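You operate a simulated robot arm through the tools that you are given. There is no shell and no other tool. Be economical: measure what you need, move in short steps, check, and stop when the job is done.

You are at the controls of a simulated two-armed robot. One attempt, no reset.

Task
Fetch the wire brush from the top of the mould bench and stand it on the shelf under the mould bench. Pick up the yellow torch from the top of the mould bench with one hand, pass it to the other hand and put it on the cart deck. Take the yellow padlock and put it on the ledge by section e. The order is free. Set down upright: wire brush.

Only the result counts: the job must be done as asked and must still hold three seconds after the hand-in. Knocking over, shifting, dropping, spilling or breaking anything else fails it.

Robot
Two 7-joint arms with two-finger parallel grippers on one trunk, on a base that drives. Base frame: it is fixed to the floor where the robot stands at the start and does not move with it; the origin is under the middle of the robot, x ahead of it, y to its left, z up; the surface under the hand at the start is at about z = 900. Units: mm, degrees, N and s.
The left shoulder is at the start at [60, 143, 936], the right one opposite. With the tool pointing down near the work surface each hand reaches from about 280 to 720 mm from the robot's upright axis, wherever it stands, measured 20 degrees to its own side. Places, roughly: cart deck [600, 900, 800]; ledge by section E (108x22 cm) [-7840, 780, 900]; shelf under the mould bench [600, 200, 300]; yellow padlock [-6000, 750, 1000]. Payload 1.57 kg a hand.
The tool frame of a hand sits at the grasp point between the pads (the TCP): z along the fingers, y along the line on which they close. The tips reach 30 mm beyond it. Largest opening 110 mm; finger width 24, thickness 12; the body of the gripper, 48 by 112 mm, starts 78 mm behind the TCP.
Orientation is told as [roll, pitch, yaw] about the base's x, y, z axes, in that order, counted from this pose: with the fingers straight down and closing along the base's y, the tool's x points along the base's -x, its y along +y and its z along -z.

Tools
- The arms move only by the tool play_rows. It takes "left_steps", "right_steps" or both (then of equal length, played together; a hand with none holds still); each is text: rows parted by semicolons, each of 7 numbers parted by spaces: the gripper command, from -1 (shut) to 1 (fully open), values between in proportion, then the shift along the tool's x, y, z in units of 25 mm (1.0 is 25 mm), then the turn, a rotation vector about the tool's x, y, z in units of 4 degrees (1.0 is 4 degrees). In form: hand dx dy dz ax ay az; .... A call has 1 to 10 rows; each row shifts and turns the commanded pose from where the row before left it, along the tool's axes as they then stand. A call with a number of a shift or a turn outside -1 to 1 is refused whole. A row lasts 0.2 s, in which the tool goes at most 50 mm and 8.6 degrees; a call with a longer step from one row to the next is refused whole, and so is a gripper value outside its range. A pose out of reach is approached as far as the arm can. The call stops where the force on the tool passes 40 N (or 10 N more than at its start, if that is more) or the arm is blocked; 0.2 s more then pass. The fingers move at their own pace (about 45 mm/s each) and stop on an object; they squeeze with about 39 N. The grip force told is the motor's: it shows also when the fingers shut on nothing. Time passes only in rows, and 0.2 s behind the last, so rows that do not move let the fingers close. The reply holds the time, the measured pose of the TCP, the force on the tool along the base axes, the opening and the grip force, in the units named above and with some noise, with the torque about the TCP (base axes, N m) and any sound that the robot's microphone picked up.
- Cameras (640 x 400 px; columns grow to the right, rows downward): "scene" is now at [49.5, 24.3, 1553.4]; the picture's right is [0.29, -0.96, 0.00], its down [-0.67, -0.20, -0.72] and it looks along [0.69, 0.21, -0.70] (base axes); focal length 253 px, centre (320, 200). "left" rides on the left gripper at [70, -16, -141] in its tool frame; the picture's right is [0.23, 0.97, 0.00], its down [-0.86, 0.20, -0.48] and it looks along [-0.47, 0.11, 0.88] (tool axes); focal length 222 px, centre (320, 200). "right" rides on the right gripper at [70, 16, -141] in its tool frame; the picture's right is [-0.23, 0.97, 0.00], its down [-0.86, -0.20, -0.48] and it looks along [-0.47, -0.11, 0.88] (tool axes); focal length 222 px, centre (320, 200). There is no depth. A picture from a camera that has moved, and an enlarged one, comes with that camera's place and axes in the base frame and with its lens.
- camera(camera): a new picture of that camera. It takes no simulated time.
- move_column(by): slides the trunk up (or, below 0, down) by that many mm; the arms and the scene camera ride with it, the base frame stays. It gives what a move gives, with no picture.
- drive_base(legs): drives the robot by 1 to 6 legs, each [ahead, left, turn to the left] in mm, mm and degrees, along the robot's own axes; the way and the turn of a leg run together, so that a leg with both is an arc; at most 1500 mm and 180 degrees a leg. The arms and the cameras ride along, it lands a little off, and it stops where it bumps. It gives what a move gives.
- aim_head(pan, tilt): turns the head with the scene camera to pan (to the left, within 86 degrees either way) and tilt (down, from -29 to 69), counted from straight ahead of the robot. It gives what a move gives.
- zoom(camera, box): a new picture of the part [left, top, right, bottom] of that camera's present view, enlarged. It takes no simulated time.
- close_job(): hands the job in; it is judged then, once.

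Work in short steps. Places have to be worked out from the pictures, the camera data and where the tool is seen: move nearer, look again, correct. Check each grasp and each placing, and mend what went wrong. You have 165 turns and 138 pictures in all, those below and enlarged ones among them. Open the grippers and draw the arms clear of the work before you hand the job in, unless the task says otherwise; then end with one line.

The tools are called after "Request:" as a command line: name --argument value ..., lists and objects as JSON in quotes. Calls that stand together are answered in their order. play_rows: Moves the arms, as the interface text tells. Its arguments: {"type":"object","properties":{"left_steps":{"type":"string"},"right_steps":{"type":"string"}},"required":[]} The other tools are called the same way: move_column (by) slides the trunk up or down; drive_base (legs) drives the base; aim_head (pan, tilt) turns the head that bears the scene camera; camera (camera) takes a picture; zoom (camera, box) takes an enlarged picture of a part of a camera's view; close_job () hands the job in.

At the start:

```text
time: 0.0
left_ee_pos: [423.5, 366.0, 1112.1]
left_orientation: [-0.1, 0.0, 0.0]
left_wrist_force: [-0.1, 0.9, -0.6]
left_ft_torque: [-0.01, 0.03, 0.0]
left_gripper_width: 109.9
left_grip_force: 0.1
right_ee_pos: [387.9, -39.4, 1112.8]
right_orientation: [0.1, 0.0, -0.1]
right_wrist_force: [-0.6, -0.7, -1.0]
right_ft_torque: [-0.03, 0.01, -0.01]
right_gripper_width: 109.9
right_grip_force: 0.0
trunk travel left (down, up): [-535.0, 55.0]
robot x, y, heading: [0.5, -0.1, 0.1]
head pan, tilt: [17.1, 44.2]
```

scene: 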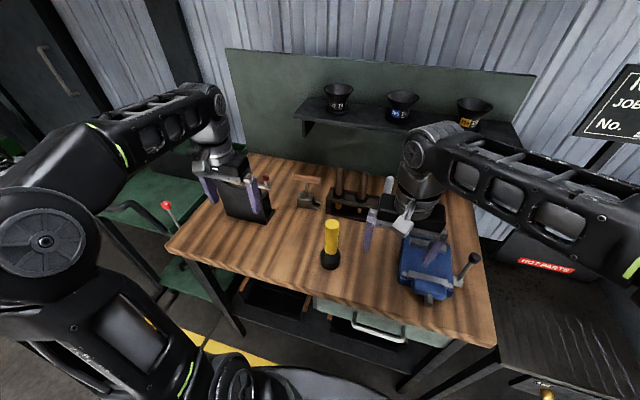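
right: 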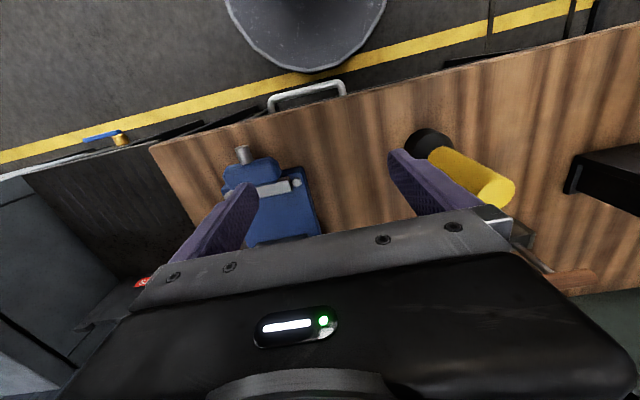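
left: 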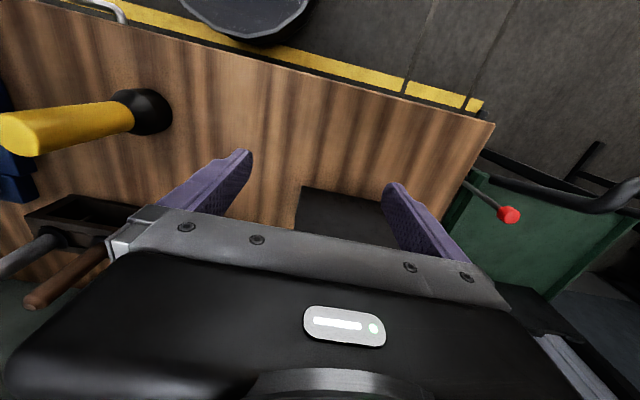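

The picture shows the torch standing on the bench near pixel (330,240) and some tools behind it. I zoom in to identify the wire brush.

Request:
zoom --camera "scene" --box '[200, 140, 400, 265]'

Request:
zoom --camera "scene" --box '[80, 150, 480, 400]'

```text
3.20 times, centred on (300, 202) of scene
camera zoom: at [49.5, 24.3, 1553.4], right [0.29, -0.96, 0.0], down [-0.67, -0.2, -0.72], along [0.69, 0.21, -0.7], focal length 808 px, centre (384, 192)
```

zoom: 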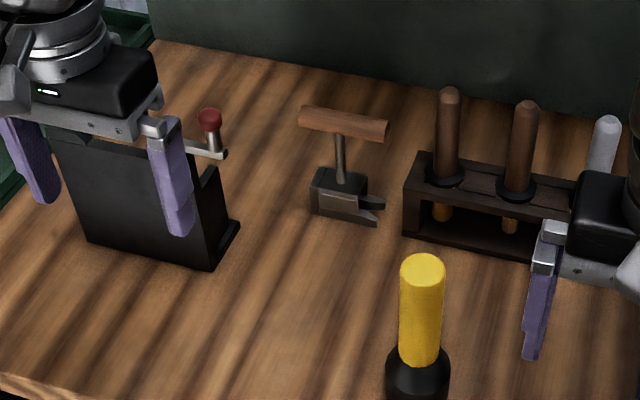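

```text
1.60 times, centred on (280, 275) of scene
camera zoom: at [49.5, 24.3, 1553.4], right [0.29, -0.96, 0.0], down [-0.67, -0.2, -0.72], along [0.69, 0.21, -0.7], focal length 404 px, centre (384, 80)
```

zoom: 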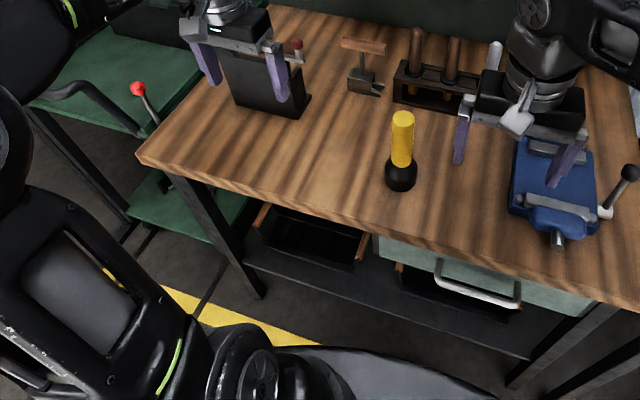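

I need better detail of the rack and of the tool with the cross handle.

Request:
zoom --camera "scene" --box '[285, 160, 413, 240]'

Request:
zoom --camera "left" --box '[0, 150, 240, 300]'

```text
5.00 times, centred on (349, 200) of scene
camera zoom: at [49.5, 24.3, 1553.4], right [0.29, -0.96, 0.0], down [-0.67, -0.2, -0.72], along [0.69, 0.21, -0.7], focal length 1263 px, centre (175, 200)
```

zoom: 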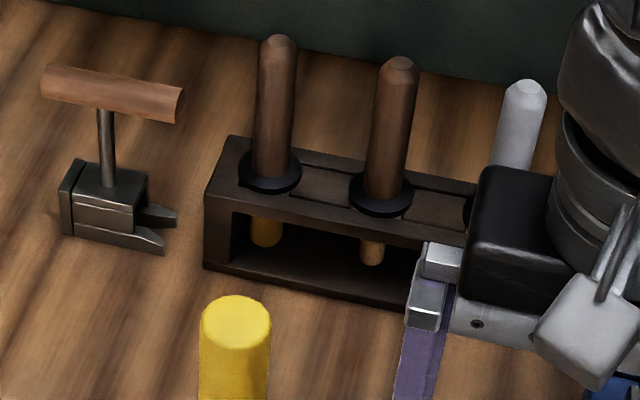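

```text
2.67 times, centred on (120, 225) of left
camera zoom: at [352.8, 350.1, 1254.0], right [-0.23, 0.97, 0.0], down [0.85, 0.2, 0.48], along [0.47, 0.11, -0.88], focal length 592 px, centre (853, 133)
```

zoom: 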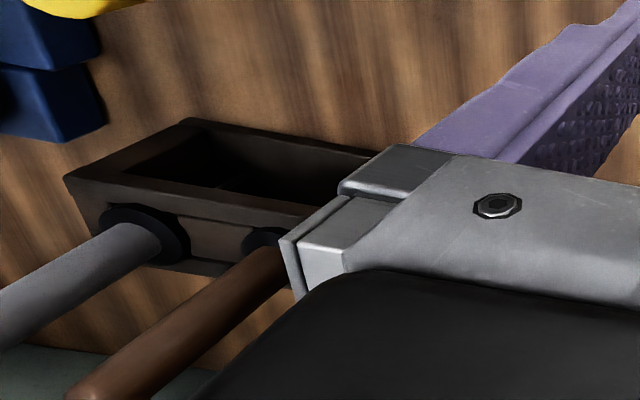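

The rack holds three handled tools, and one of them must be the wire brush. I move the right hand out of the way to see it fully.

Request:
play_rows --right_steps "1 0 -1 -1 0 0 0; 1 0 -1 -1 0 0 0; 1 0 -1 -1 0 0 0; 1 0 -1 -1 0 0 0; 1 0 -1 0 0 0 0; 1 0 -1 0 0 0 0; 1 0 -1 0 0 0 0; 1 0 -1 0 0 0 0; 1 0 -1 0 0 0 0; 1 0 -1 0 0 0 0"

Request:
zoom --camera "scene" --box '[285, 160, 445, 260]'

Request:
camera --camera "scene"

```text
time: 2.2
left_ee_pos: [421.6, 367.1, 1112.2]
left_orientation: [0.0, -0.1, -0.1]
left_wrist_force: [-0.2, 0.5, 0.5]
left_ft_torque: [-0.03, 0.0, 0.02]
left_gripper_width: 110.1
left_grip_force: 0.0
right_ee_pos: [389.3, -188.4, 1122.6]
right_orientation: [0.0, 0.0, 0.1]
right_wrist_force: [-0.6, 0.3, 0.1]
right_ft_torque: [-0.02, -0.02, -0.02]
right_gripper_width: 110.1
right_grip_force: 0.0
right hand out of reach, approached as far as the arm can: row 1, 2, 3, 4, 7
trunk travel left (down, up): [-535.0, 55.0]
robot x, y, heading: [3.5, -0.5, -0.2]
head pan, tilt: [17.1, 44.2]
```

```text
4.00 times, centred on (365, 210) of scene
camera zoom: at [49.5, 25.2, 1553.4], right [0.29, -0.96, 0.0], down [-0.67, -0.21, -0.72], along [0.69, 0.21, -0.7], focal length 1010 px, centre (140, 160)
```

zoom: 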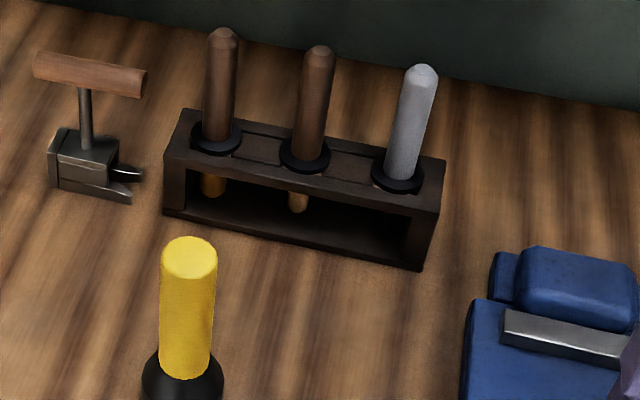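

```text
129 pictures are left
camera scene: at [49.5, 25.2, 1553.4], right [0.29, -0.96, 0.0], down [-0.67, -0.21, -0.72], along [0.69, 0.21, -0.7], focal length 253 px, centre (320, 200)
```

scene: 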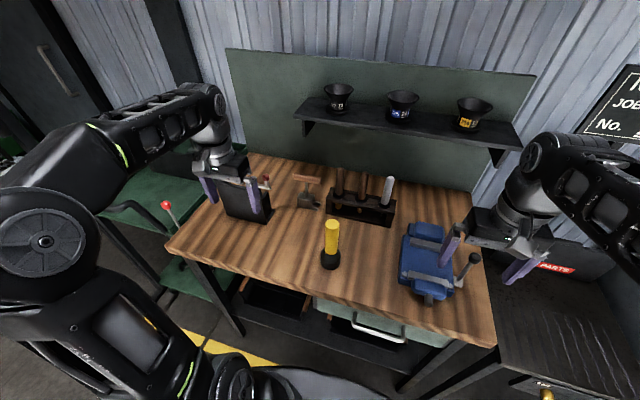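

The bottoms of the tools are hidden. I raise the trunk a little, back away, then lower it to look at the rack and shelf from a low angle.

Request:
move_column --by 50

Request:
drive_base --legs '[[-500, 0, 0]]'

Request:
move_column --by -450

Request:
aim_head --pan 8 --tilt 18

Request:
camera --camera "scene"

```text
time: 3.1
left_ee_pos: [421.7, 365.6, 1162.6]
left_orientation: [0.0, -0.1, -0.1]
left_wrist_force: [0.0, 0.2, 0.6]
left_ft_torque: [0.0, 0.01, 0.03]
left_gripper_width: 110.0
left_grip_force: 0.0
right_ee_pos: [389.9, -190.6, 1172.4]
right_orientation: [0.0, 0.1, 0.1]
right_wrist_force: [-0.1, -0.4, -0.1]
right_ft_torque: [0.01, 0.01, -0.02]
right_gripper_width: 110.2
right_grip_force: 0.0
trunk travel left (down, up): [-585.0, 5.0]
robot x, y, heading: [0.2, 0.2, 0.1]
head pan, tilt: [17.1, 44.2]
```

```text
time: 6.1
left_ee_pos: [-87.4, 368.2, 1162.1]
left_orientation: [0.1, -0.1, 0.8]
left_wrist_force: [-0.4, 0.2, 0.1]
left_ft_torque: [0.0, -0.02, 0.0]
left_gripper_width: 109.9
left_grip_force: 0.1
right_ee_pos: [-112.6, -189.1, 1171.3]
right_orientation: [0.0, 0.1, 0.8]
right_wrist_force: [-0.7, -0.9, 0.0]
right_ft_torque: [0.05, -0.03, 0.0]
right_gripper_width: 110.0
right_grip_force: 0.0
trunk travel left (down, up): [-585.0, 5.0]
robot x, y, heading: [-502.3, -3.1, 0.9]
head pan, tilt: [17.1, 44.2]
```

```text
refused: -450 is not a number from -400 to 400
```

```text
time: 7.0
left_ee_pos: [-88.2, 369.5, 1162.6]
left_orientation: [-0.1, -0.2, 0.8]
left_wrist_force: [-0.5, 0.2, 0.4]
left_ft_torque: [0.02, 0.01, 0.0]
left_gripper_width: 110.1
left_grip_force: 0.0
right_ee_pos: [-112.3, -188.3, 1171.9]
right_orientation: [-0.1, 0.0, 0.7]
right_wrist_force: [0.5, -0.1, -0.6]
right_ft_torque: [-0.01, 0.01, -0.01]
right_gripper_width: 109.8
right_grip_force: 0.1
trunk travel left (down, up): [-585.0, 5.0]
robot x, y, heading: [-504.2, -4.3, 0.8]
head pan, tilt: [8.0, 18.0]
```

```text
128 pictures are left
camera scene: at [-441.0, 10.5, 1644.1], right [0.15, -0.99, 0.0], down [-0.31, -0.05, -0.95], along [0.94, 0.15, -0.31], focal length 253 px, centre (320, 200)
```

scene: 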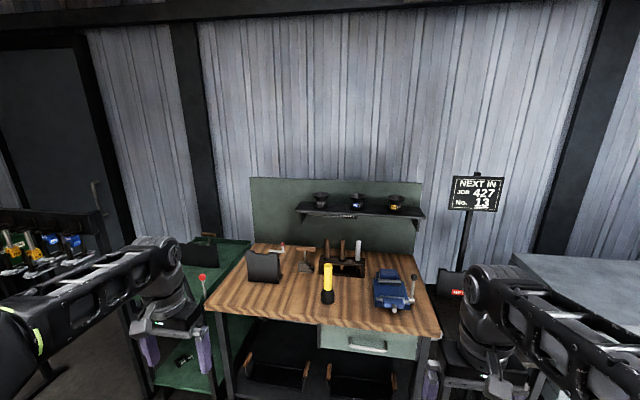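

Now I lower the trunk by 400 and look again, with zooms on the rack and the shelf.

Request:
move_column --by -400

Request:
zoom --camera "scene" --box '[260, 120, 420, 220]'

Request:
camera --camera "scene"

```text
time: 10.8
left_ee_pos: [-86.7, 369.5, 762.0]
left_orientation: [0.0, -0.1, 0.8]
left_wrist_force: [-0.8, 0.0, -0.8]
left_ft_torque: [0.01, -0.03, -0.01]
left_gripper_width: 109.9
left_grip_force: 0.0
right_ee_pos: [-112.8, -188.4, 772.2]
right_orientation: [-0.1, 0.0, 0.8]
right_wrist_force: [-0.3, 0.2, -0.6]
right_ft_torque: [-0.02, 0.03, -0.03]
right_gripper_width: 109.9
right_grip_force: 0.1
trunk travel left (down, up): [-185.0, 405.0]
robot x, y, heading: [-502.4, -3.8, 1.0]
head pan, tilt: [8.0, 18.0]
```

```text
4.00 times, centred on (340, 170) of scene
camera zoom: at [-440.9, 10.5, 1244.2], right [0.15, -0.99, 0.0], down [-0.31, -0.05, -0.95], along [0.94, 0.15, -0.31], focal length 1010 px, centre (240, 320)
```

zoom: 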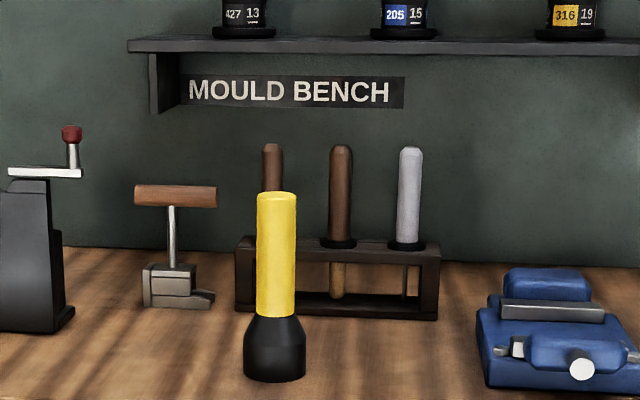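

```text
126 pictures are left
camera scene: at [-440.9, 10.5, 1244.2], right [0.15, -0.99, 0.0], down [-0.31, -0.05, -0.95], along [0.94, 0.15, -0.31], focal length 253 px, centre (320, 200)
```

scene: 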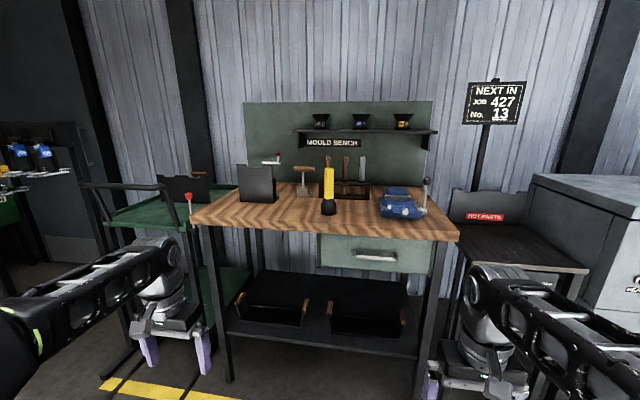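

The leftmost tool is hidden behind the torch. I shift to the right a bit and forward for a clearer view.

Request:
drive_base --legs '[[150, -200, 0]]'

Request:
zoom --camera "scene" --box '[240, 120, 360, 195]'

```text
time: 12.6
left_ee_pos: [64.9, 175.6, 762.5]
left_orientation: [0.1, -0.1, 0.9]
left_wrist_force: [-0.5, -0.3, -0.3]
left_ft_torque: [-0.01, -0.04, -0.01]
left_gripper_width: 109.9
left_grip_force: 0.1
right_ee_pos: [43.0, -381.3, 770.6]
right_orientation: [0.0, 0.0, 0.9]
right_wrist_force: [-0.4, -0.5, -0.5]
right_ft_torque: [-0.04, -0.02, 0.0]
right_gripper_width: 110.2
right_grip_force: 0.0
trunk travel left (down, up): [-185.0, 405.0]
robot x, y, heading: [-347.0, -197.7, 1.0]
head pan, tilt: [8.0, 18.0]
```

```text
5.33 times, centred on (300, 158) of scene
camera zoom: at [-287.5, -182.9, 1244.1], right [0.16, -0.99, 0.0], down [-0.31, -0.05, -0.95], along [0.94, 0.15, -0.31], focal length 1347 px, centre (427, 427)
```

zoom: 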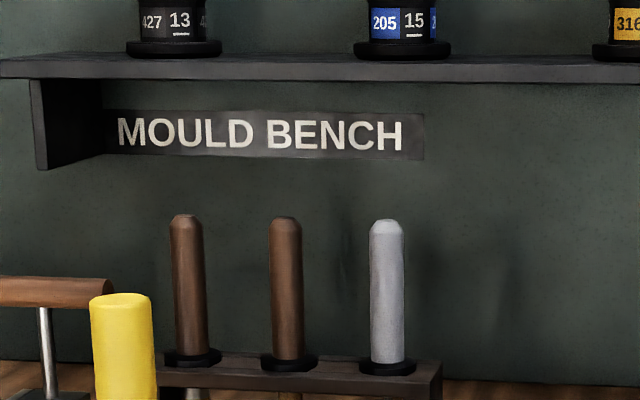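

Request:
zoom --camera "scene" --box '[240, 165, 360, 240]'

```text
5.33 times, centred on (300, 202) of scene
camera zoom: at [-287.5, -182.9, 1244.1], right [0.16, -0.99, 0.0], down [-0.31, -0.05, -0.95], along [0.94, 0.15, -0.31], focal length 1347 px, centre (427, 187)
```

zoom: 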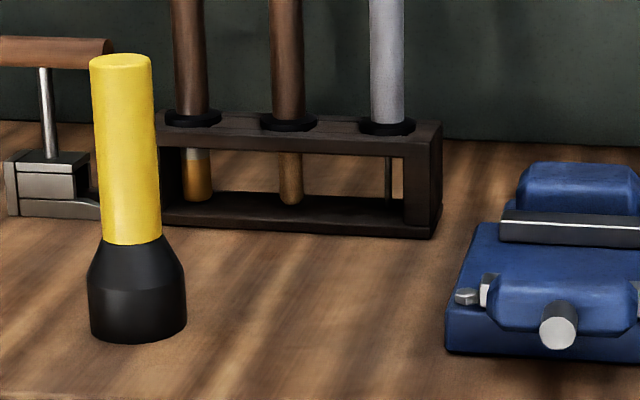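

Request:
zoom --camera "scene" --box '[266, 183, 322, 218]'

```text
11.43 times, centred on (294, 200) of scene
camera zoom: at [-287.5, -182.9, 1244.1], right [0.16, -0.99, 0.0], down [-0.31, -0.05, -0.95], along [0.94, 0.15, -0.31], focal length 2887 px, centre (617, 194)
```

zoom: 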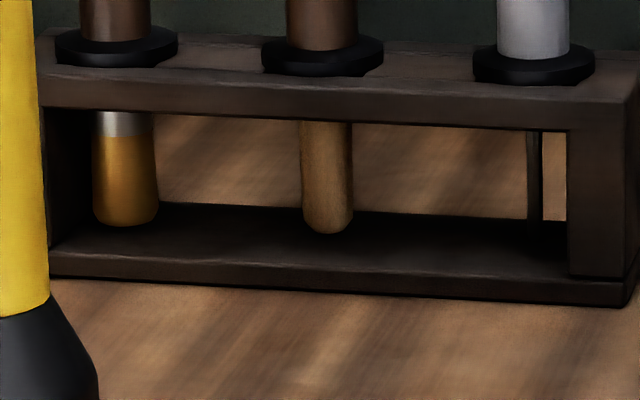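

Request:
zoom --camera "scene" --box '[272, 189, 300, 206]'

```text
16.00 times, centred on (286, 198) of scene
camera zoom: at [-287.5, -182.9, 1244.1], right [0.16, -0.99, 0.0], down [-0.31, -0.05, -0.95], along [0.94, 0.15, -0.31], focal length 4042 px, centre (864, 240)
```

zoom: 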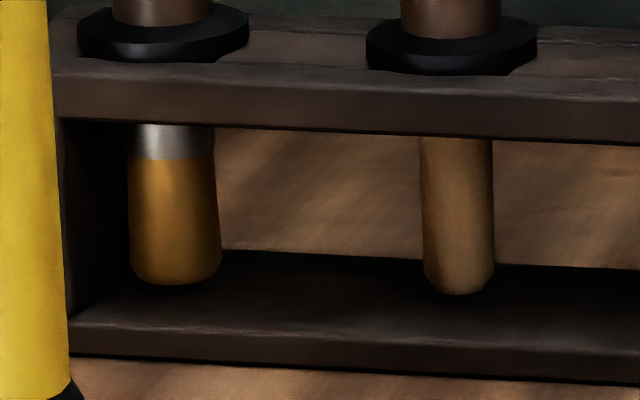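

The leftmost rack tool has a steel ferrule and brass-coloured wires, so it is the wire brush. It stands at about (673,150), from z 910 to 1078. The torch is at about (452,117), with its top at 1073. I raise the trunk and drive in to work on the torch first.

Request:
move_column --by 400

Request:
drive_base --legs '[[290, 205, -1]]'

Request:
aim_head --pan 12 --tilt 45

Request:
play_rows --left_steps "1 0 0 0 0 -1 0; 1 0 0 0 0 -1 0; 1 0 0 0 0 -1 0; 1 0 0 0 0 -1 0; 1 0 0 0 0 -1 0; 1 0 0 0 0 -1 0; 1 0 0 0 0 -1 0; 1 0 0 0 0 -1 0; 1 0 0 0 0 -1 0; 1 0 0 0 0 -1 0"

Request:
camera --camera "scene"

```text
time: 16.4
left_ee_pos: [65.7, 176.1, 1161.2]
left_orientation: [0.0, -0.2, 0.9]
left_wrist_force: [0.1, -0.6, -0.1]
left_ft_torque: [0.01, 0.03, 0.01]
left_gripper_width: 109.7
left_grip_force: 0.1
right_ee_pos: [42.4, -381.0, 1171.6]
right_orientation: [0.0, 0.0, 1.0]
right_wrist_force: [-0.1, -0.1, -0.2]
right_ft_torque: [-0.02, -0.02, 0.0]
right_gripper_width: 110.0
right_grip_force: 0.0
trunk travel left (down, up): [-585.0, 5.0]
robot x, y, heading: [-350.9, -195.4, 1.1]
head pan, tilt: [8.0, 18.0]
```

```text
time: 18.7
left_ee_pos: [356.9, 372.6, 1162.8]
left_orientation: [0.0, -0.2, 0.1]
left_wrist_force: [0.2, 0.0, 0.8]
left_ft_torque: [0.02, 0.03, 0.03]
left_gripper_width: 109.9
left_grip_force: 0.1
right_ee_pos: [323.2, -183.9, 1172.3]
right_orientation: [-0.1, 0.1, -0.1]
right_wrist_force: [-0.3, -0.1, 0.5]
right_ft_torque: [-0.02, -0.02, 0.01]
right_gripper_width: 109.9
right_grip_force: 0.1
trunk travel left (down, up): [-585.0, 5.0]
robot x, y, heading: [-67.5, 5.8, 0.2]
head pan, tilt: [8.0, 18.0]
```

```text
time: 19.6
left_ee_pos: [354.7, 372.0, 1163.4]
left_orientation: [0.1, -0.1, 0.0]
left_wrist_force: [0.3, -0.3, 0.3]
left_ft_torque: [-0.02, 0.0, -0.01]
left_gripper_width: 110.0
left_grip_force: 0.0
right_ee_pos: [322.2, -184.5, 1172.3]
right_orientation: [-0.1, -0.1, 0.0]
right_wrist_force: [-0.4, -0.2, -1.4]
right_ft_torque: [0.02, 0.01, -0.01]
right_gripper_width: 110.0
right_grip_force: 0.1
trunk travel left (down, up): [-585.0, 5.0]
robot x, y, heading: [-66.7, 5.0, -0.1]
head pan, tilt: [12.0, 45.0]
```

```text
time: 21.8
left_ee_pos: [354.5, 372.6, 1162.3]
left_orientation: [0.1, -40.2, -0.2]
left_wrist_force: [0.3, -0.7, -0.1]
left_ft_torque: [0.0, 0.02, 0.0]
left_gripper_width: 110.3
left_grip_force: 0.0
right_ee_pos: [322.5, -184.1, 1171.3]
right_orientation: [0.1, 0.0, 0.0]
right_wrist_force: [-0.3, 0.3, -0.9]
right_ft_torque: [0.0, 0.0, 0.0]
right_gripper_width: 110.3
right_grip_force: 0.2
trunk travel left (down, up): [-585.0, 5.0]
robot x, y, heading: [-64.8, 4.5, -0.0]
head pan, tilt: [12.0, 45.0]
```

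```text
121 pictures are left
camera scene: at [-17.0, 23.1, 1602.2], right [0.21, -0.98, 0.0], down [-0.69, -0.15, -0.71], along [0.69, 0.15, -0.71], focal length 253 px, centre (320, 200)
```

scene: 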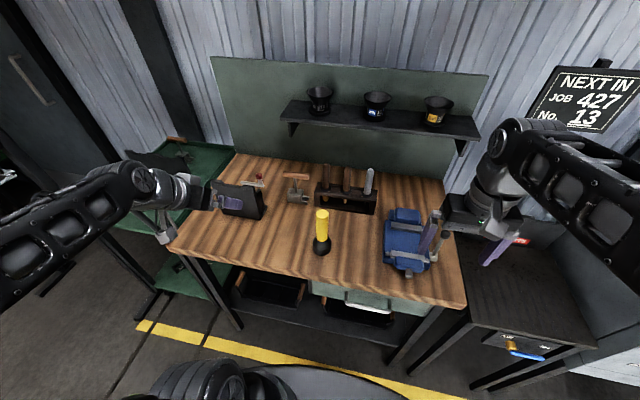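

The pose is as expected. I finish the pitch to −52° and bring the left hand to a pre-grasp point in front of the torch.

Request:
play_rows --left_steps "0.6 0.2 -1 0 0 -1 0; 0.6 0.2 -1 0 0 -1 0; 0.6 0.2 -1 0 0 -1 0; 0.6 0.33 -1 0.16 0 0 0; 0.6 0.33 -1 0.16 0 0 0; 0.6 0.33 -1 0.16 0 0 0; 0.6 0.33 -1 0.16 0 0 0; 0.6 0.33 -1 0.16 0 0 0; 0.6 0.33 -1 0.16 0 0 0; 0.6 0.33 -1 0.16 0 0 0"

Request:
camera --camera "scene"

Request:
camera --camera "left"

```text
time: 24.0
left_ee_pos: [380.1, 131.9, 1133.8]
left_orientation: [0.1, -52.0, 0.0]
left_wrist_force: [0.4, -0.1, -0.8]
left_ft_torque: [-0.01, 0.0, -0.02]
left_gripper_width: 88.0
left_grip_force: 0.0
left hand out of reach, approached as far as the arm can: row 3, 4, 5, 6, 7, 8, 9
right_ee_pos: [322.0, -184.8, 1171.3]
right_orientation: [0.0, 0.0, -0.1]
right_wrist_force: [-0.2, 0.3, -0.4]
right_ft_torque: [0.01, -0.02, 0.01]
right_gripper_width: 110.1
right_grip_force: 0.0
trunk travel left (down, up): [-585.0, 5.0]
robot x, y, heading: [-69.6, 9.4, 0.1]
head pan, tilt: [12.0, 45.0]
```

```text
120 pictures are left
camera scene: at [-16.6, 22.1, 1602.2], right [0.21, -0.98, 0.0], down [-0.69, -0.15, -0.71], along [0.69, 0.15, -0.71], focal length 253 px, centre (320, 200)
```

scene: 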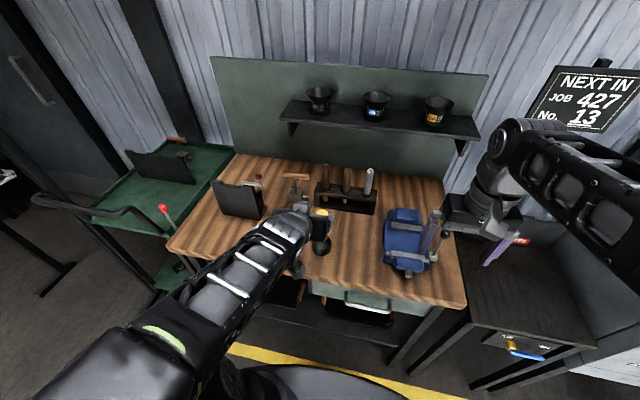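

```text
119 pictures are left
camera left: at [226.2, 115.6, 1166.1], right [-0.14, 0.97, -0.18], down [0.15, 0.2, 0.97], along [0.98, 0.11, -0.17], focal length 222 px, centre (320, 200)
```

left: 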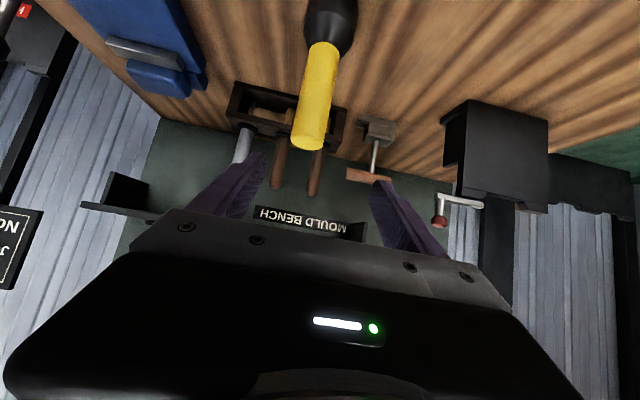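

The pose was too close to the body for the arm. I back the base up 90 mm, which leaves room for a straight approach.

Request:
drive_base --legs '[[-90, 0, 0]]'

Request:
play_rows --left_steps "0.3 0.3 -0.3 0.3 0 0 0; 0.3 0.3 -0.3 0.3 0 0 0"

```text
time: 25.1
left_ee_pos: [288.0, 134.2, 1135.2]
left_orientation: [0.0, -52.1, -0.1]
left_wrist_force: [0.2, 0.8, -0.3]
left_ft_torque: [0.05, 0.01, -0.01]
left_gripper_width: 87.8
left_grip_force: 0.0
right_ee_pos: [230.5, -183.5, 1172.6]
right_orientation: [0.0, -0.1, 0.1]
right_wrist_force: [0.0, 0.5, -0.3]
right_ft_torque: [0.02, -0.06, -0.03]
right_gripper_width: 109.8
right_grip_force: 0.0
trunk travel left (down, up): [-585.0, 5.0]
robot x, y, heading: [-158.4, 6.6, 0.1]
head pan, tilt: [12.0, 45.0]
```

```text
time: 25.7
left_ee_pos: [294.8, 116.6, 1114.5]
left_orientation: [0.1, -51.8, 0.2]
left_wrist_force: [-0.5, -0.1, 0.0]
left_ft_torque: [0.0, 0.05, 0.01]
left_gripper_width: 71.6
left_grip_force: 0.1
left hand out of reach, approached as far as the arm can: row 2
right_ee_pos: [232.3, -183.9, 1172.0]
right_orientation: [0.0, 0.0, 0.1]
right_wrist_force: [-0.4, 0.3, 0.9]
right_ft_torque: [0.01, 0.01, -0.03]
right_gripper_width: 110.2
right_grip_force: 0.2
trunk travel left (down, up): [-585.0, 5.0]
robot x, y, heading: [-153.4, 6.0, 0.2]
head pan, tilt: [12.0, 45.0]
```

On the line now. I advance 100 mm along the tool and check with the wrist camera.

Request:
play_rows --left_steps "0.3 -0.06 0 1 0 0 0; 0.3 -0.06 0 1 0 0 0; 0.3 -0.06 0 1 0 0 0; 0.3 -0.06 0 1 0 0 0"

Request:
camera --camera "left"

Request:
zoom --camera "scene" --box '[220, 120, 420, 245]'

```text
time: 26.7
left_ee_pos: [377.1, 115.8, 1056.1]
left_orientation: [-0.1, -52.0, 0.0]
left_wrist_force: [-0.2, -0.1, -0.1]
left_ft_torque: [0.0, -0.02, -0.01]
left_gripper_width: 71.7
left_grip_force: 0.0
right_ee_pos: [232.6, -184.7, 1170.6]
right_orientation: [0.0, 0.1, 0.0]
right_wrist_force: [-1.0, -0.5, 0.1]
right_ft_torque: [-0.02, 0.01, -0.03]
right_gripper_width: 110.0
right_grip_force: 0.1
trunk travel left (down, up): [-585.0, 5.0]
robot x, y, heading: [-159.1, 10.3, 0.1]
head pan, tilt: [12.0, 45.0]
```

```text
118 pictures are left
camera left: at [224.3, 99.7, 1089.2], right [-0.14, 0.97, -0.18], down [0.15, 0.2, 0.97], along [0.98, 0.11, -0.17], focal length 222 px, centre (320, 200)
```

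left: 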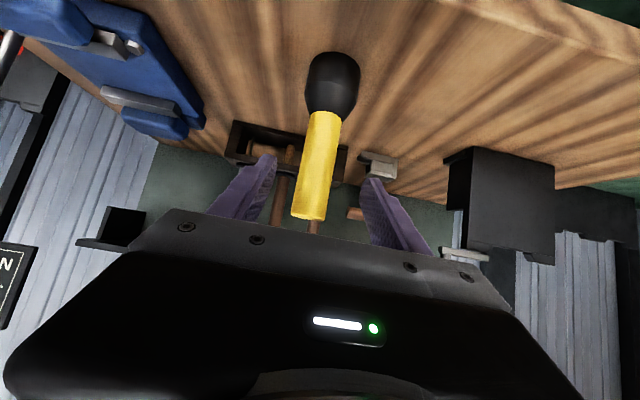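

```text
3.20 times, centred on (320, 182) of scene
camera zoom: at [-106.7, 22.9, 1602.2], right [0.21, -0.98, 0.0], down [-0.69, -0.15, -0.71], along [0.69, 0.15, -0.71], focal length 808 px, centre (320, 256)
```

zoom: 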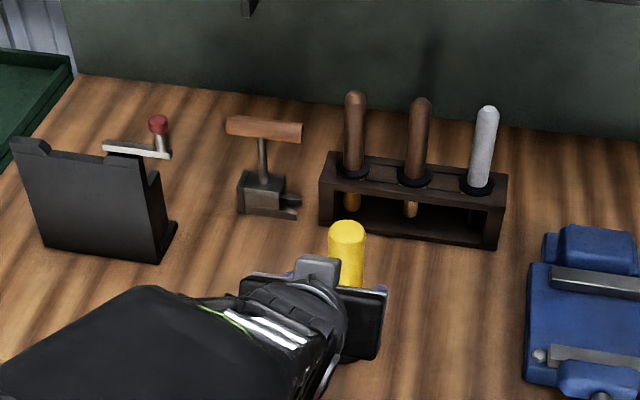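

The torch is centred between the fingers. I advance the remaining 93 mm and close.

Request:
play_rows --left_steps "0.3 -0.02 0 0.94 0 0 0; 0.3 -0.02 0 0.94 0 0 0; 0.3 -0.02 0 0.94 0 0 0; 0.3 -0.02 0 0.94 0 0 0; -1 0 0 0 0 0 0; -1 0 0 0 0 0 0; -1 0 0 0 0 0 0; -1 0 0 0 0 0 0"

Request:
camera --camera "left"

```text
time: 28.5
left_ee_pos: [454.8, 117.1, 1003.6]
left_orientation: [0.0, -52.0, 0.0]
left_wrist_force: [0.9, -0.5, -0.4]
left_ft_torque: [-0.16, -0.07, -0.01]
left_gripper_width: 35.1
left_grip_force: 30.4
right_ee_pos: [231.4, -184.3, 1171.5]
right_orientation: [-0.1, 0.0, 0.1]
right_wrist_force: [0.0, 0.2, -0.3]
right_ft_torque: [0.04, 0.04, 0.0]
right_gripper_width: 109.7
right_grip_force: 0.0
trunk travel left (down, up): [-585.0, 5.0]
robot x, y, heading: [-154.6, 6.2, 0.1]
head pan, tilt: [12.0, 45.0]
```

```text
116 pictures are left
camera left: at [300.1, 100.7, 1035.4], right [-0.14, 0.97, -0.18], down [0.15, 0.2, 0.97], along [0.98, 0.11, -0.17], focal length 222 px, centre (320, 200)
```

left: 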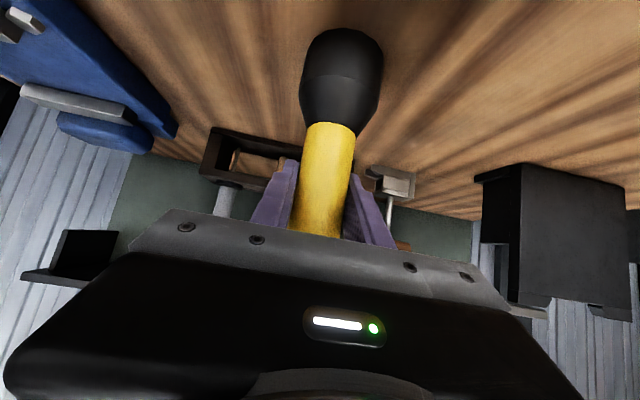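

Gripped at 35 mm. I draw the torch up and back along the tool axis and shift it toward the middle for the handover.

Request:
play_rows --left_steps "-1 -0.5 0 -0.3 0 0 0; -1 -0.5 0 -0.5 0 0 0; -1 0.2 0 -0.7 0 0 0; -1 0.2 0 -0.7 0 0 0; -1 0.3 -0.6 -0.8 0 0 0; -1 0.3 -0.8 -0.8 0 0 0; -1 0 -0.8 0 0 0 0; -1 0 -0.8 0 0 0 0; -1 0 -0.8 0 0 0 0"

Request:
camera --camera "scene"

```text
time: 30.5
left_ee_pos: [378.7, 20.4, 1061.1]
left_orientation: [0.1, -52.0, 0.0]
left_wrist_force: [-0.4, -0.8, -2.0]
left_ft_torque: [0.04, 0.04, 0.0]
left_gripper_width: 34.6
left_grip_force: 39.5
right_ee_pos: [233.2, -183.9, 1170.9]
right_orientation: [0.0, 0.0, 0.0]
right_wrist_force: [-0.1, 0.0, 1.2]
right_ft_torque: [0.02, 0.0, 0.0]
right_gripper_width: 110.0
right_grip_force: 0.0
trunk travel left (down, up): [-585.0, 5.0]
robot x, y, heading: [-160.0, 9.5, 0.2]
head pan, tilt: [12.0, 45.0]
```

```text
115 pictures are left
camera scene: at [-107.3, 22.3, 1602.2], right [0.21, -0.98, 0.0], down [-0.69, -0.15, -0.71], along [0.69, 0.15, -0.71], focal length 253 px, centre (320, 200)
```

scene: 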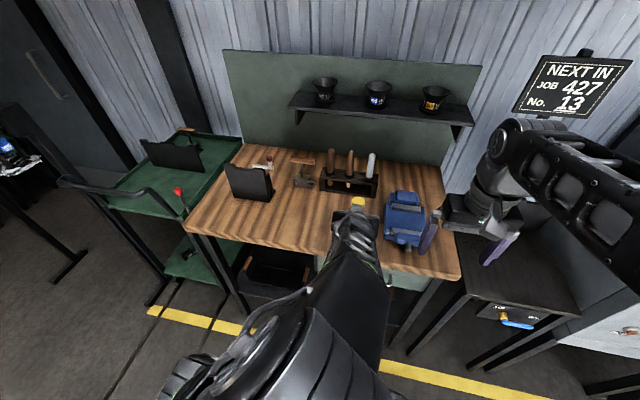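

The torch is held at about (376,20) and upright. I yaw the left hand −36° about the vertical and lower it 30 mm, so its wrist clears the right arm for the handover.

Request:
play_rows --left_steps "-1 0.105 0 0.082 0.788 0 0.616; -1 0.105 0 0.082 0.788 0 0.616; -1 0.105 0 0.082 0.788 0 0.616; -1 0.105 0 0.082 0.788 0 0.616; -1 0.105 0 0.082 0.788 0 0.616; -1 0.105 0 0.082 0.788 0 0.616; -1 0.105 0 0.082 0.788 0 0.616; -1 0.105 0 0.082 0.788 0 0.616; -1 0.105 0 0.082 0.788 0 0.616"

Request:
camera --camera "scene"

Request:
camera --camera "right"

```text
time: 32.5
left_ee_pos: [379.0, 22.2, 1029.4]
left_orientation: [-0.1, -52.0, -35.9]
left_wrist_force: [-0.5, -0.6, -2.4]
left_ft_torque: [-0.01, 0.0, -0.03]
left_gripper_width: 32.7
left_grip_force: 38.9
right_ee_pos: [231.9, -183.9, 1171.5]
right_orientation: [0.0, 0.0, 0.2]
right_wrist_force: [-0.4, 0.6, 0.2]
right_ft_torque: [0.0, 0.0, 0.03]
right_gripper_width: 110.0
right_grip_force: 0.0
trunk travel left (down, up): [-585.0, 5.0]
robot x, y, heading: [-159.2, 6.0, 0.3]
head pan, tilt: [12.0, 45.0]
```

```text
114 pictures are left
camera scene: at [-107.1, 23.0, 1602.2], right [0.21, -0.98, 0.0], down [-0.69, -0.15, -0.71], along [0.69, 0.15, -0.71], focal length 253 px, centre (320, 200)
```

scene: 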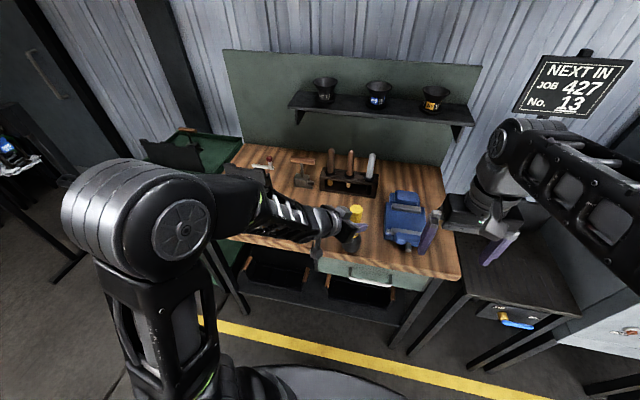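

```text
113 pictures are left
camera right: at [161.4, -166.6, 1314.1], right [0.23, 0.97, 0.0], down [0.86, -0.2, 0.48], along [0.47, -0.11, -0.88], focal length 222 px, centre (320, 200)
```

right: 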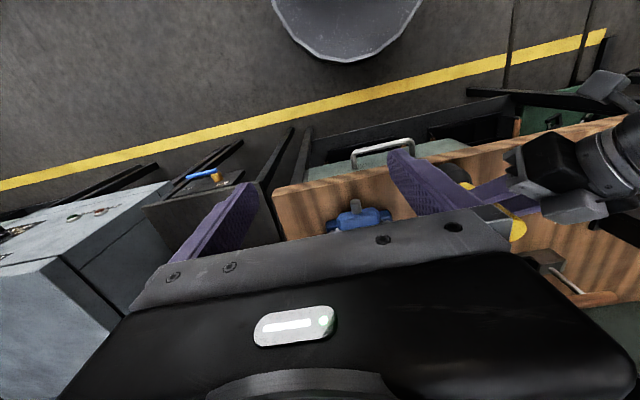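

Now the right hand goes above the torch, with its opening reduced to 60 mm.

Request:
play_rows --right_steps "0.1 -0.64 0.916 0 0 0 0; 0.1 -0.64 0.916 0 0 0 0; 0.1 -0.64 0.916 0 0 0 0; 0.1 -0.64 0.916 0 0 0 0; 0.1 -0.64 0.916 0 0 0 0; 0.1 -0.64 0.916 0 0 0 0; 0.1 -0.64 0.916 0 0 0 0; 0.1 -0.64 0.916 0 0 0 0; 0.1 -0.64 0.916 0 0 0 0"

Request:
camera --camera "scene"

Request:
camera --camera "right"

```text
time: 34.5
left_ee_pos: [377.1, 21.2, 1030.1]
left_orientation: [0.1, -52.0, -35.9]
left_wrist_force: [0.2, -0.2, -0.9]
left_ft_torque: [0.01, 0.01, 0.05]
left_gripper_width: 33.1
left_grip_force: 39.0
right_ee_pos: [310.1, -69.2, 1172.4]
right_orientation: [0.0, -0.1, 0.1]
right_wrist_force: [-0.5, -0.4, 0.2]
right_ft_torque: [0.0, 0.0, 0.0]
right_gripper_width: 60.7
right_grip_force: 0.2
right hand out of reach, approached as far as the arm can: row 6, 7, 8, 9
trunk travel left (down, up): [-585.0, 5.0]
robot x, y, heading: [-157.1, 5.6, 0.3]
head pan, tilt: [12.0, 45.0]
```

```text
112 pictures are left
camera scene: at [-107.2, 23.0, 1602.2], right [0.21, -0.98, 0.0], down [-0.69, -0.15, -0.71], along [0.69, 0.15, -0.71], focal length 253 px, centre (320, 200)
```

scene: 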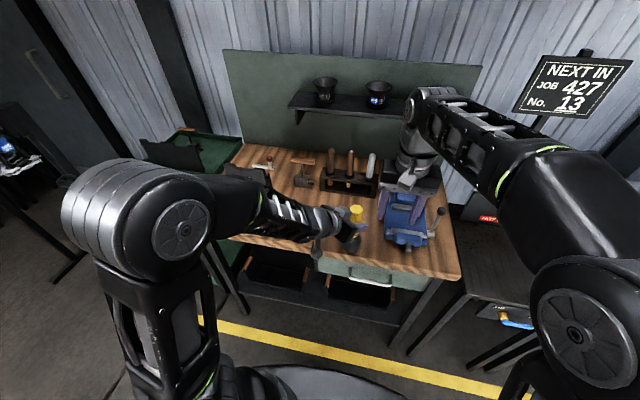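

```text
111 pictures are left
camera right: at [239.9, -52.3, 1315.1], right [0.23, 0.97, 0.0], down [0.85, -0.2, 0.48], along [0.47, -0.11, -0.88], focal length 222 px, centre (320, 200)
```

right: 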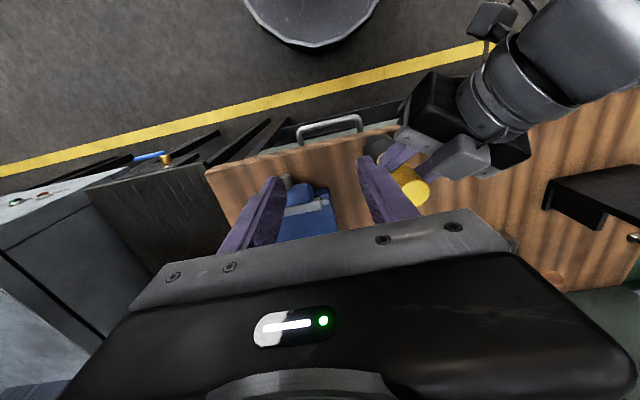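

Tool-down reach is limited this high above the shoulder. I back off from the bench so both hands can go lower relative to the shoulders.

Request:
drive_base --legs '[[-350, 0, 0]]'

Request:
play_rows --left_steps "-1 0.788 -0.3 0.616 0 0 0; -1 0.788 -0.3 0.616 0 0 0; -1 0.788 -0.3 0.616 0 0 0; -1 0.788 -0.3 0.616 0 0 0; -1 0.788 -0.3 0.616 0 0 0; -1 0.788 -0.3 0.616 0 0 0; -1 0.788 0 0.616 0 0 0" --right_steps "0.1 0 0 0.4 0 0 0; 0.1 0 0 0.4 0 0 0; 0.1 0 0 0.4 0 0 0; 0.1 0 0 0.4 0 0 0; 0.1 0 0 0.4 0 0 0; 0.1 0 0 0.4 0 0 0; 0.1 0 0 0.4 0 0 0"

Request:
camera --camera "scene"

```text
time: 36.8
left_ee_pos: [23.5, 21.3, 1029.9]
left_orientation: [0.1, -52.1, -36.1]
left_wrist_force: [-0.9, -0.2, -1.8]
left_ft_torque: [-0.02, -0.02, -0.01]
left_gripper_width: 32.7
left_grip_force: 39.2
right_ee_pos: [-43.6, -71.1, 1173.1]
right_orientation: [0.0, -0.1, -0.1]
right_wrist_force: [-0.7, -0.5, 0.5]
right_ft_torque: [0.01, 0.0, -0.03]
right_gripper_width: 60.6
right_grip_force: 0.1
trunk travel left (down, up): [-585.0, 5.0]
robot x, y, heading: [-511.8, 5.9, 0.3]
head pan, tilt: [12.0, 45.0]
```

```text
time: 38.4
left_ee_pos: [-0.8, -15.7, 853.7]
left_orientation: [0.1, -51.9, -36.0]
left_wrist_force: [0.8, -0.9, -2.5]
left_ft_torque: [-0.01, -0.02, 0.0]
left_gripper_width: 33.0
left_grip_force: 38.9
right_ee_pos: [-43.1, -69.9, 1101.6]
right_orientation: [0.1, -0.1, 0.0]
right_wrist_force: [0.6, 0.2, -0.7]
right_ft_torque: [-0.01, -0.01, -0.01]
right_gripper_width: 60.6
right_grip_force: 0.1
trunk travel left (down, up): [-585.0, 5.0]
robot x, y, heading: [-512.7, 2.9, 0.0]
head pan, tilt: [12.0, 45.0]
```

```text
110 pictures are left
camera scene: at [-460.1, 22.4, 1602.2], right [0.21, -0.98, 0.0], down [-0.69, -0.15, -0.71], along [0.69, 0.15, -0.71], focal length 253 px, centre (320, 200)
```

scene: 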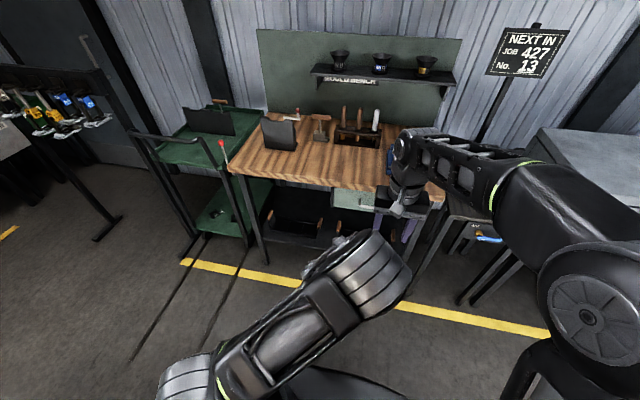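

Request:
play_rows --right_steps "0.1 -0.4 0.55 0.5 0 0 0; 0.1 -0.4 0.55 0.5 0 0 0; 0.1 -0.4 0.55 0.5 0 0 0; 0.1 -0.4 0.55 0.5 0 0 0"

Request:
camera --camera "right"

Request:
camera --camera "left"

```text
time: 39.4
left_ee_pos: [-1.9, -14.8, 854.1]
left_orientation: [0.0, -51.9, -36.0]
left_wrist_force: [0.9, -0.6, -2.0]
left_ft_torque: [-0.01, -0.04, 0.07]
left_gripper_width: 32.8
left_grip_force: 39.4
right_ee_pos: [-0.5, -15.7, 1052.7]
right_orientation: [0.0, 0.0, 0.0]
right_wrist_force: [0.7, 0.4, 0.4]
right_ft_torque: [0.02, 0.06, 0.04]
right_gripper_width: 60.5
right_grip_force: 0.2
trunk travel left (down, up): [-585.0, 5.0]
robot x, y, heading: [-512.2, 2.9, -0.0]
head pan, tilt: [12.0, 45.0]
```

```text
109 pictures are left
camera right: at [-71.8, 2.2, 1194.7], right [0.23, 0.97, 0.0], down [0.85, -0.2, 0.48], along [0.47, -0.11, -0.88], focal length 222 px, centre (320, 200)
```

right: 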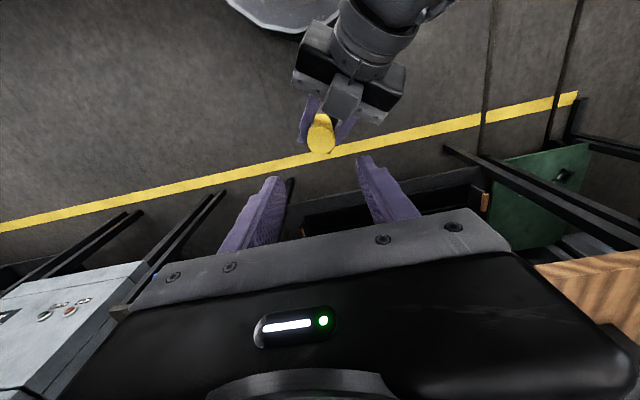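

```text
108 pictures are left
camera left: at [-135.2, 62.5, 886.3], right [0.46, 0.87, -0.18], down [0.24, 0.07, 0.97], along [0.86, -0.49, -0.17], focal length 222 px, centre (320, 200)
```

left: 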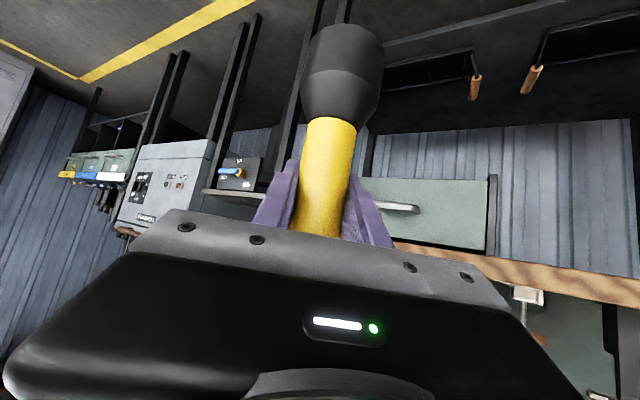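

The torch top is at about (−6,−13,924), directly below the right hand. I descend 138 mm to straddle it and close.

Request:
play_rows --right_steps "0.1 0.2 0.08 0.8 0 0 0; 0.1 0 0 0.8 0 0 0; 0.1 0 0 0.8 0 0 0; 0.1 0 0 0.8 0 0 0; 0.1 0 0 0.8 0 0 0; 0.1 0 0 0.8 0 0 0; 0.1 0 0 0.7 0 0 0"

Request:
camera --camera "right"

Request:
camera --camera "scene"

```text
time: 41.0
left_ee_pos: [-5.8, -11.4, 847.8]
left_orientation: [0.1, -50.9, -35.8]
left_wrist_force: [-0.3, 1.7, -1.8]
left_ft_torque: [-0.09, -0.04, 0.07]
left_gripper_width: 32.9
left_grip_force: 38.5
right_ee_pos: [-6.3, -11.1, 921.0]
right_orientation: [0.3, -0.4, -0.1]
right_wrist_force: [1.0, -1.9, 0.3]
right_ft_torque: [-0.04, -0.08, -0.03]
right_gripper_width: 59.1
right_grip_force: 0.1
trunk travel left (down, up): [-585.0, 5.0]
robot x, y, heading: [-512.5, 5.1, -0.2]
head pan, tilt: [12.0, 45.0]
stopped in row 7 (left hand): the force on the tool passed its limit at 50 N (the readings are from after the stop); the commanded pose is now the measured one
```

```text
107 pictures are left
camera right: at [-77.3, 6.1, 1063.1], right [0.23, 0.97, 0.01], down [0.85, -0.2, 0.48], along [0.47, -0.1, -0.87], focal length 222 px, centre (320, 200)
```

right: 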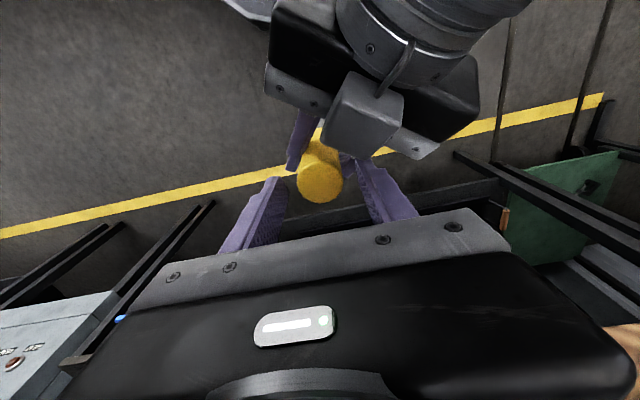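

```text
106 pictures are left
camera scene: at [-460.7, 22.7, 1602.2], right [0.21, -0.98, 0.0], down [-0.69, -0.15, -0.71], along [0.69, 0.15, -0.71], focal length 253 px, centre (320, 200)
```

scene: 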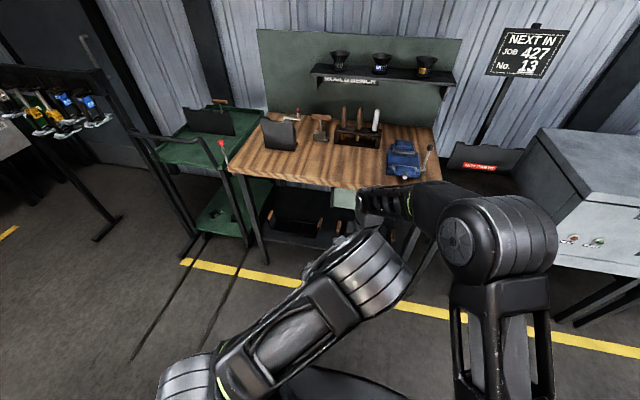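

The right finger brushed the left finger, but the torch top sits about 27 mm between the right pads. I raise the right hand 4 mm to clear the contact and close it.

Request:
play_rows --right_steps "0.1 0 0 -0.16 0 0 0; -1 0 0 0 0 0 0; -1 0 0 0 0 0 0; -1 0 0 0 0 0 0; -1 0 0 0 0 0 0"

Request:
zoom --camera "right" --box '[200, 80, 440, 230]'

```text
time: 42.2
left_ee_pos: [-4.4, -10.4, 849.0]
left_orientation: [0.1, -51.0, -35.8]
left_wrist_force: [1.0, 1.7, -4.0]
left_ft_torque: [-0.37, -0.09, -0.24]
left_gripper_width: 33.0
left_grip_force: 39.3
right_ee_pos: [-6.7, -10.5, 924.7]
right_orientation: [0.4, -0.5, 0.1]
right_wrist_force: [-2.1, -1.3, 0.7]
right_ft_torque: [0.26, 0.17, 0.22]
right_gripper_width: 34.1
right_grip_force: 36.2
trunk travel left (down, up): [-585.0, 5.0]
robot x, y, heading: [-511.3, 4.7, 0.0]
head pan, tilt: [12.0, 45.0]
```

```text
2.67 times, centred on (320, 155) of right
camera zoom: at [-77.7, 6.2, 1067.0], right [0.23, 0.97, 0.01], down [0.85, -0.2, 0.48], along [0.47, -0.1, -0.88], focal length 592 px, centre (320, 320)
```

zoom: 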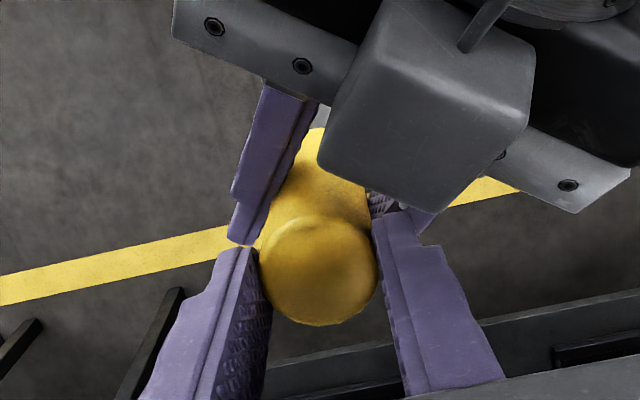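

The right hand holds the torch firmly at 34 mm. I open the left hand moderately and draw it straight back along its axis.

Request:
play_rows --left_steps "0 0 0 0 0 0 0; 0 0 0 0 0 0 0; 0 0 0 -0.5 0 0 0; 0 0 0 -0.8 0 0 0; 0 0 0 -0.8 0 0 0; 0 0 0 -0.8 0 0 0; 0 0 0 -0.8 0 0 0; 0 0 0 -0.8 0 0 0"

Request:
camera --camera "right"

Request:
camera --camera "left"

```text
time: 44.0
left_ee_pos: [-59.9, 34.1, 914.7]
left_orientation: [0.0, -50.9, -35.7]
left_wrist_force: [0.2, 0.0, -0.5]
left_ft_torque: [-0.03, 0.03, 0.01]
left_gripper_width: 54.8
left_grip_force: 0.1
left hand out of reach, approached as far as the arm can: row 8
right_ee_pos: [-7.1, -9.9, 924.8]
right_orientation: [0.3, -0.5, 0.1]
right_wrist_force: [-0.4, 0.7, -0.2]
right_ft_torque: [0.0, -0.01, 0.03]
right_gripper_width: 33.6
right_grip_force: 39.0
trunk travel left (down, up): [-585.0, 5.0]
robot x, y, heading: [-509.7, 7.1, -0.2]
head pan, tilt: [12.0, 45.0]
```

```text
104 pictures are left
camera right: at [-77.5, 6.2, 1066.9], right [0.23, 0.97, 0.01], down [0.85, -0.2, 0.48], along [0.47, -0.1, -0.87], focal length 222 px, centre (320, 200)
```

right: 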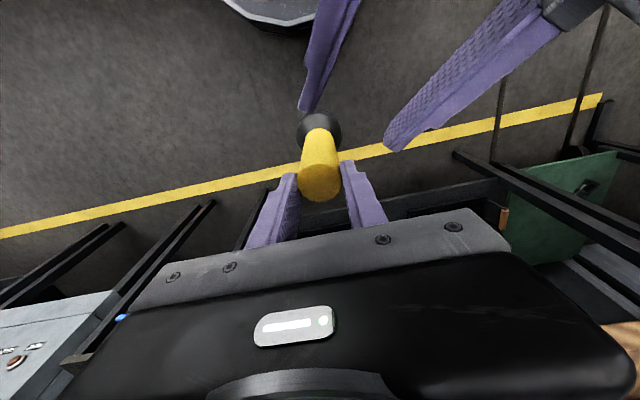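

```text
103 pictures are left
camera left: at [-193.9, 111.3, 950.2], right [0.45, 0.87, -0.18], down [0.25, 0.06, 0.97], along [0.85, -0.48, -0.19], focal length 222 px, centre (320, 200)
```

left: 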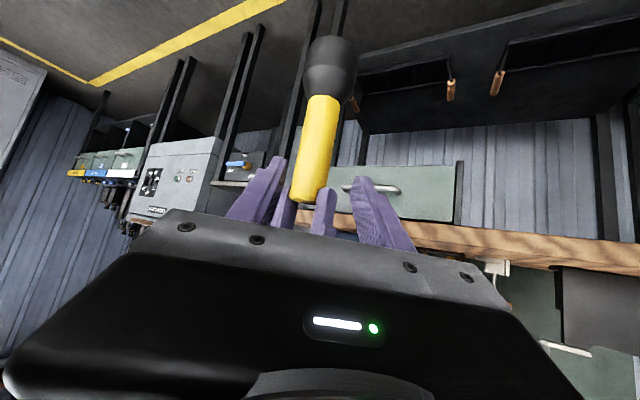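

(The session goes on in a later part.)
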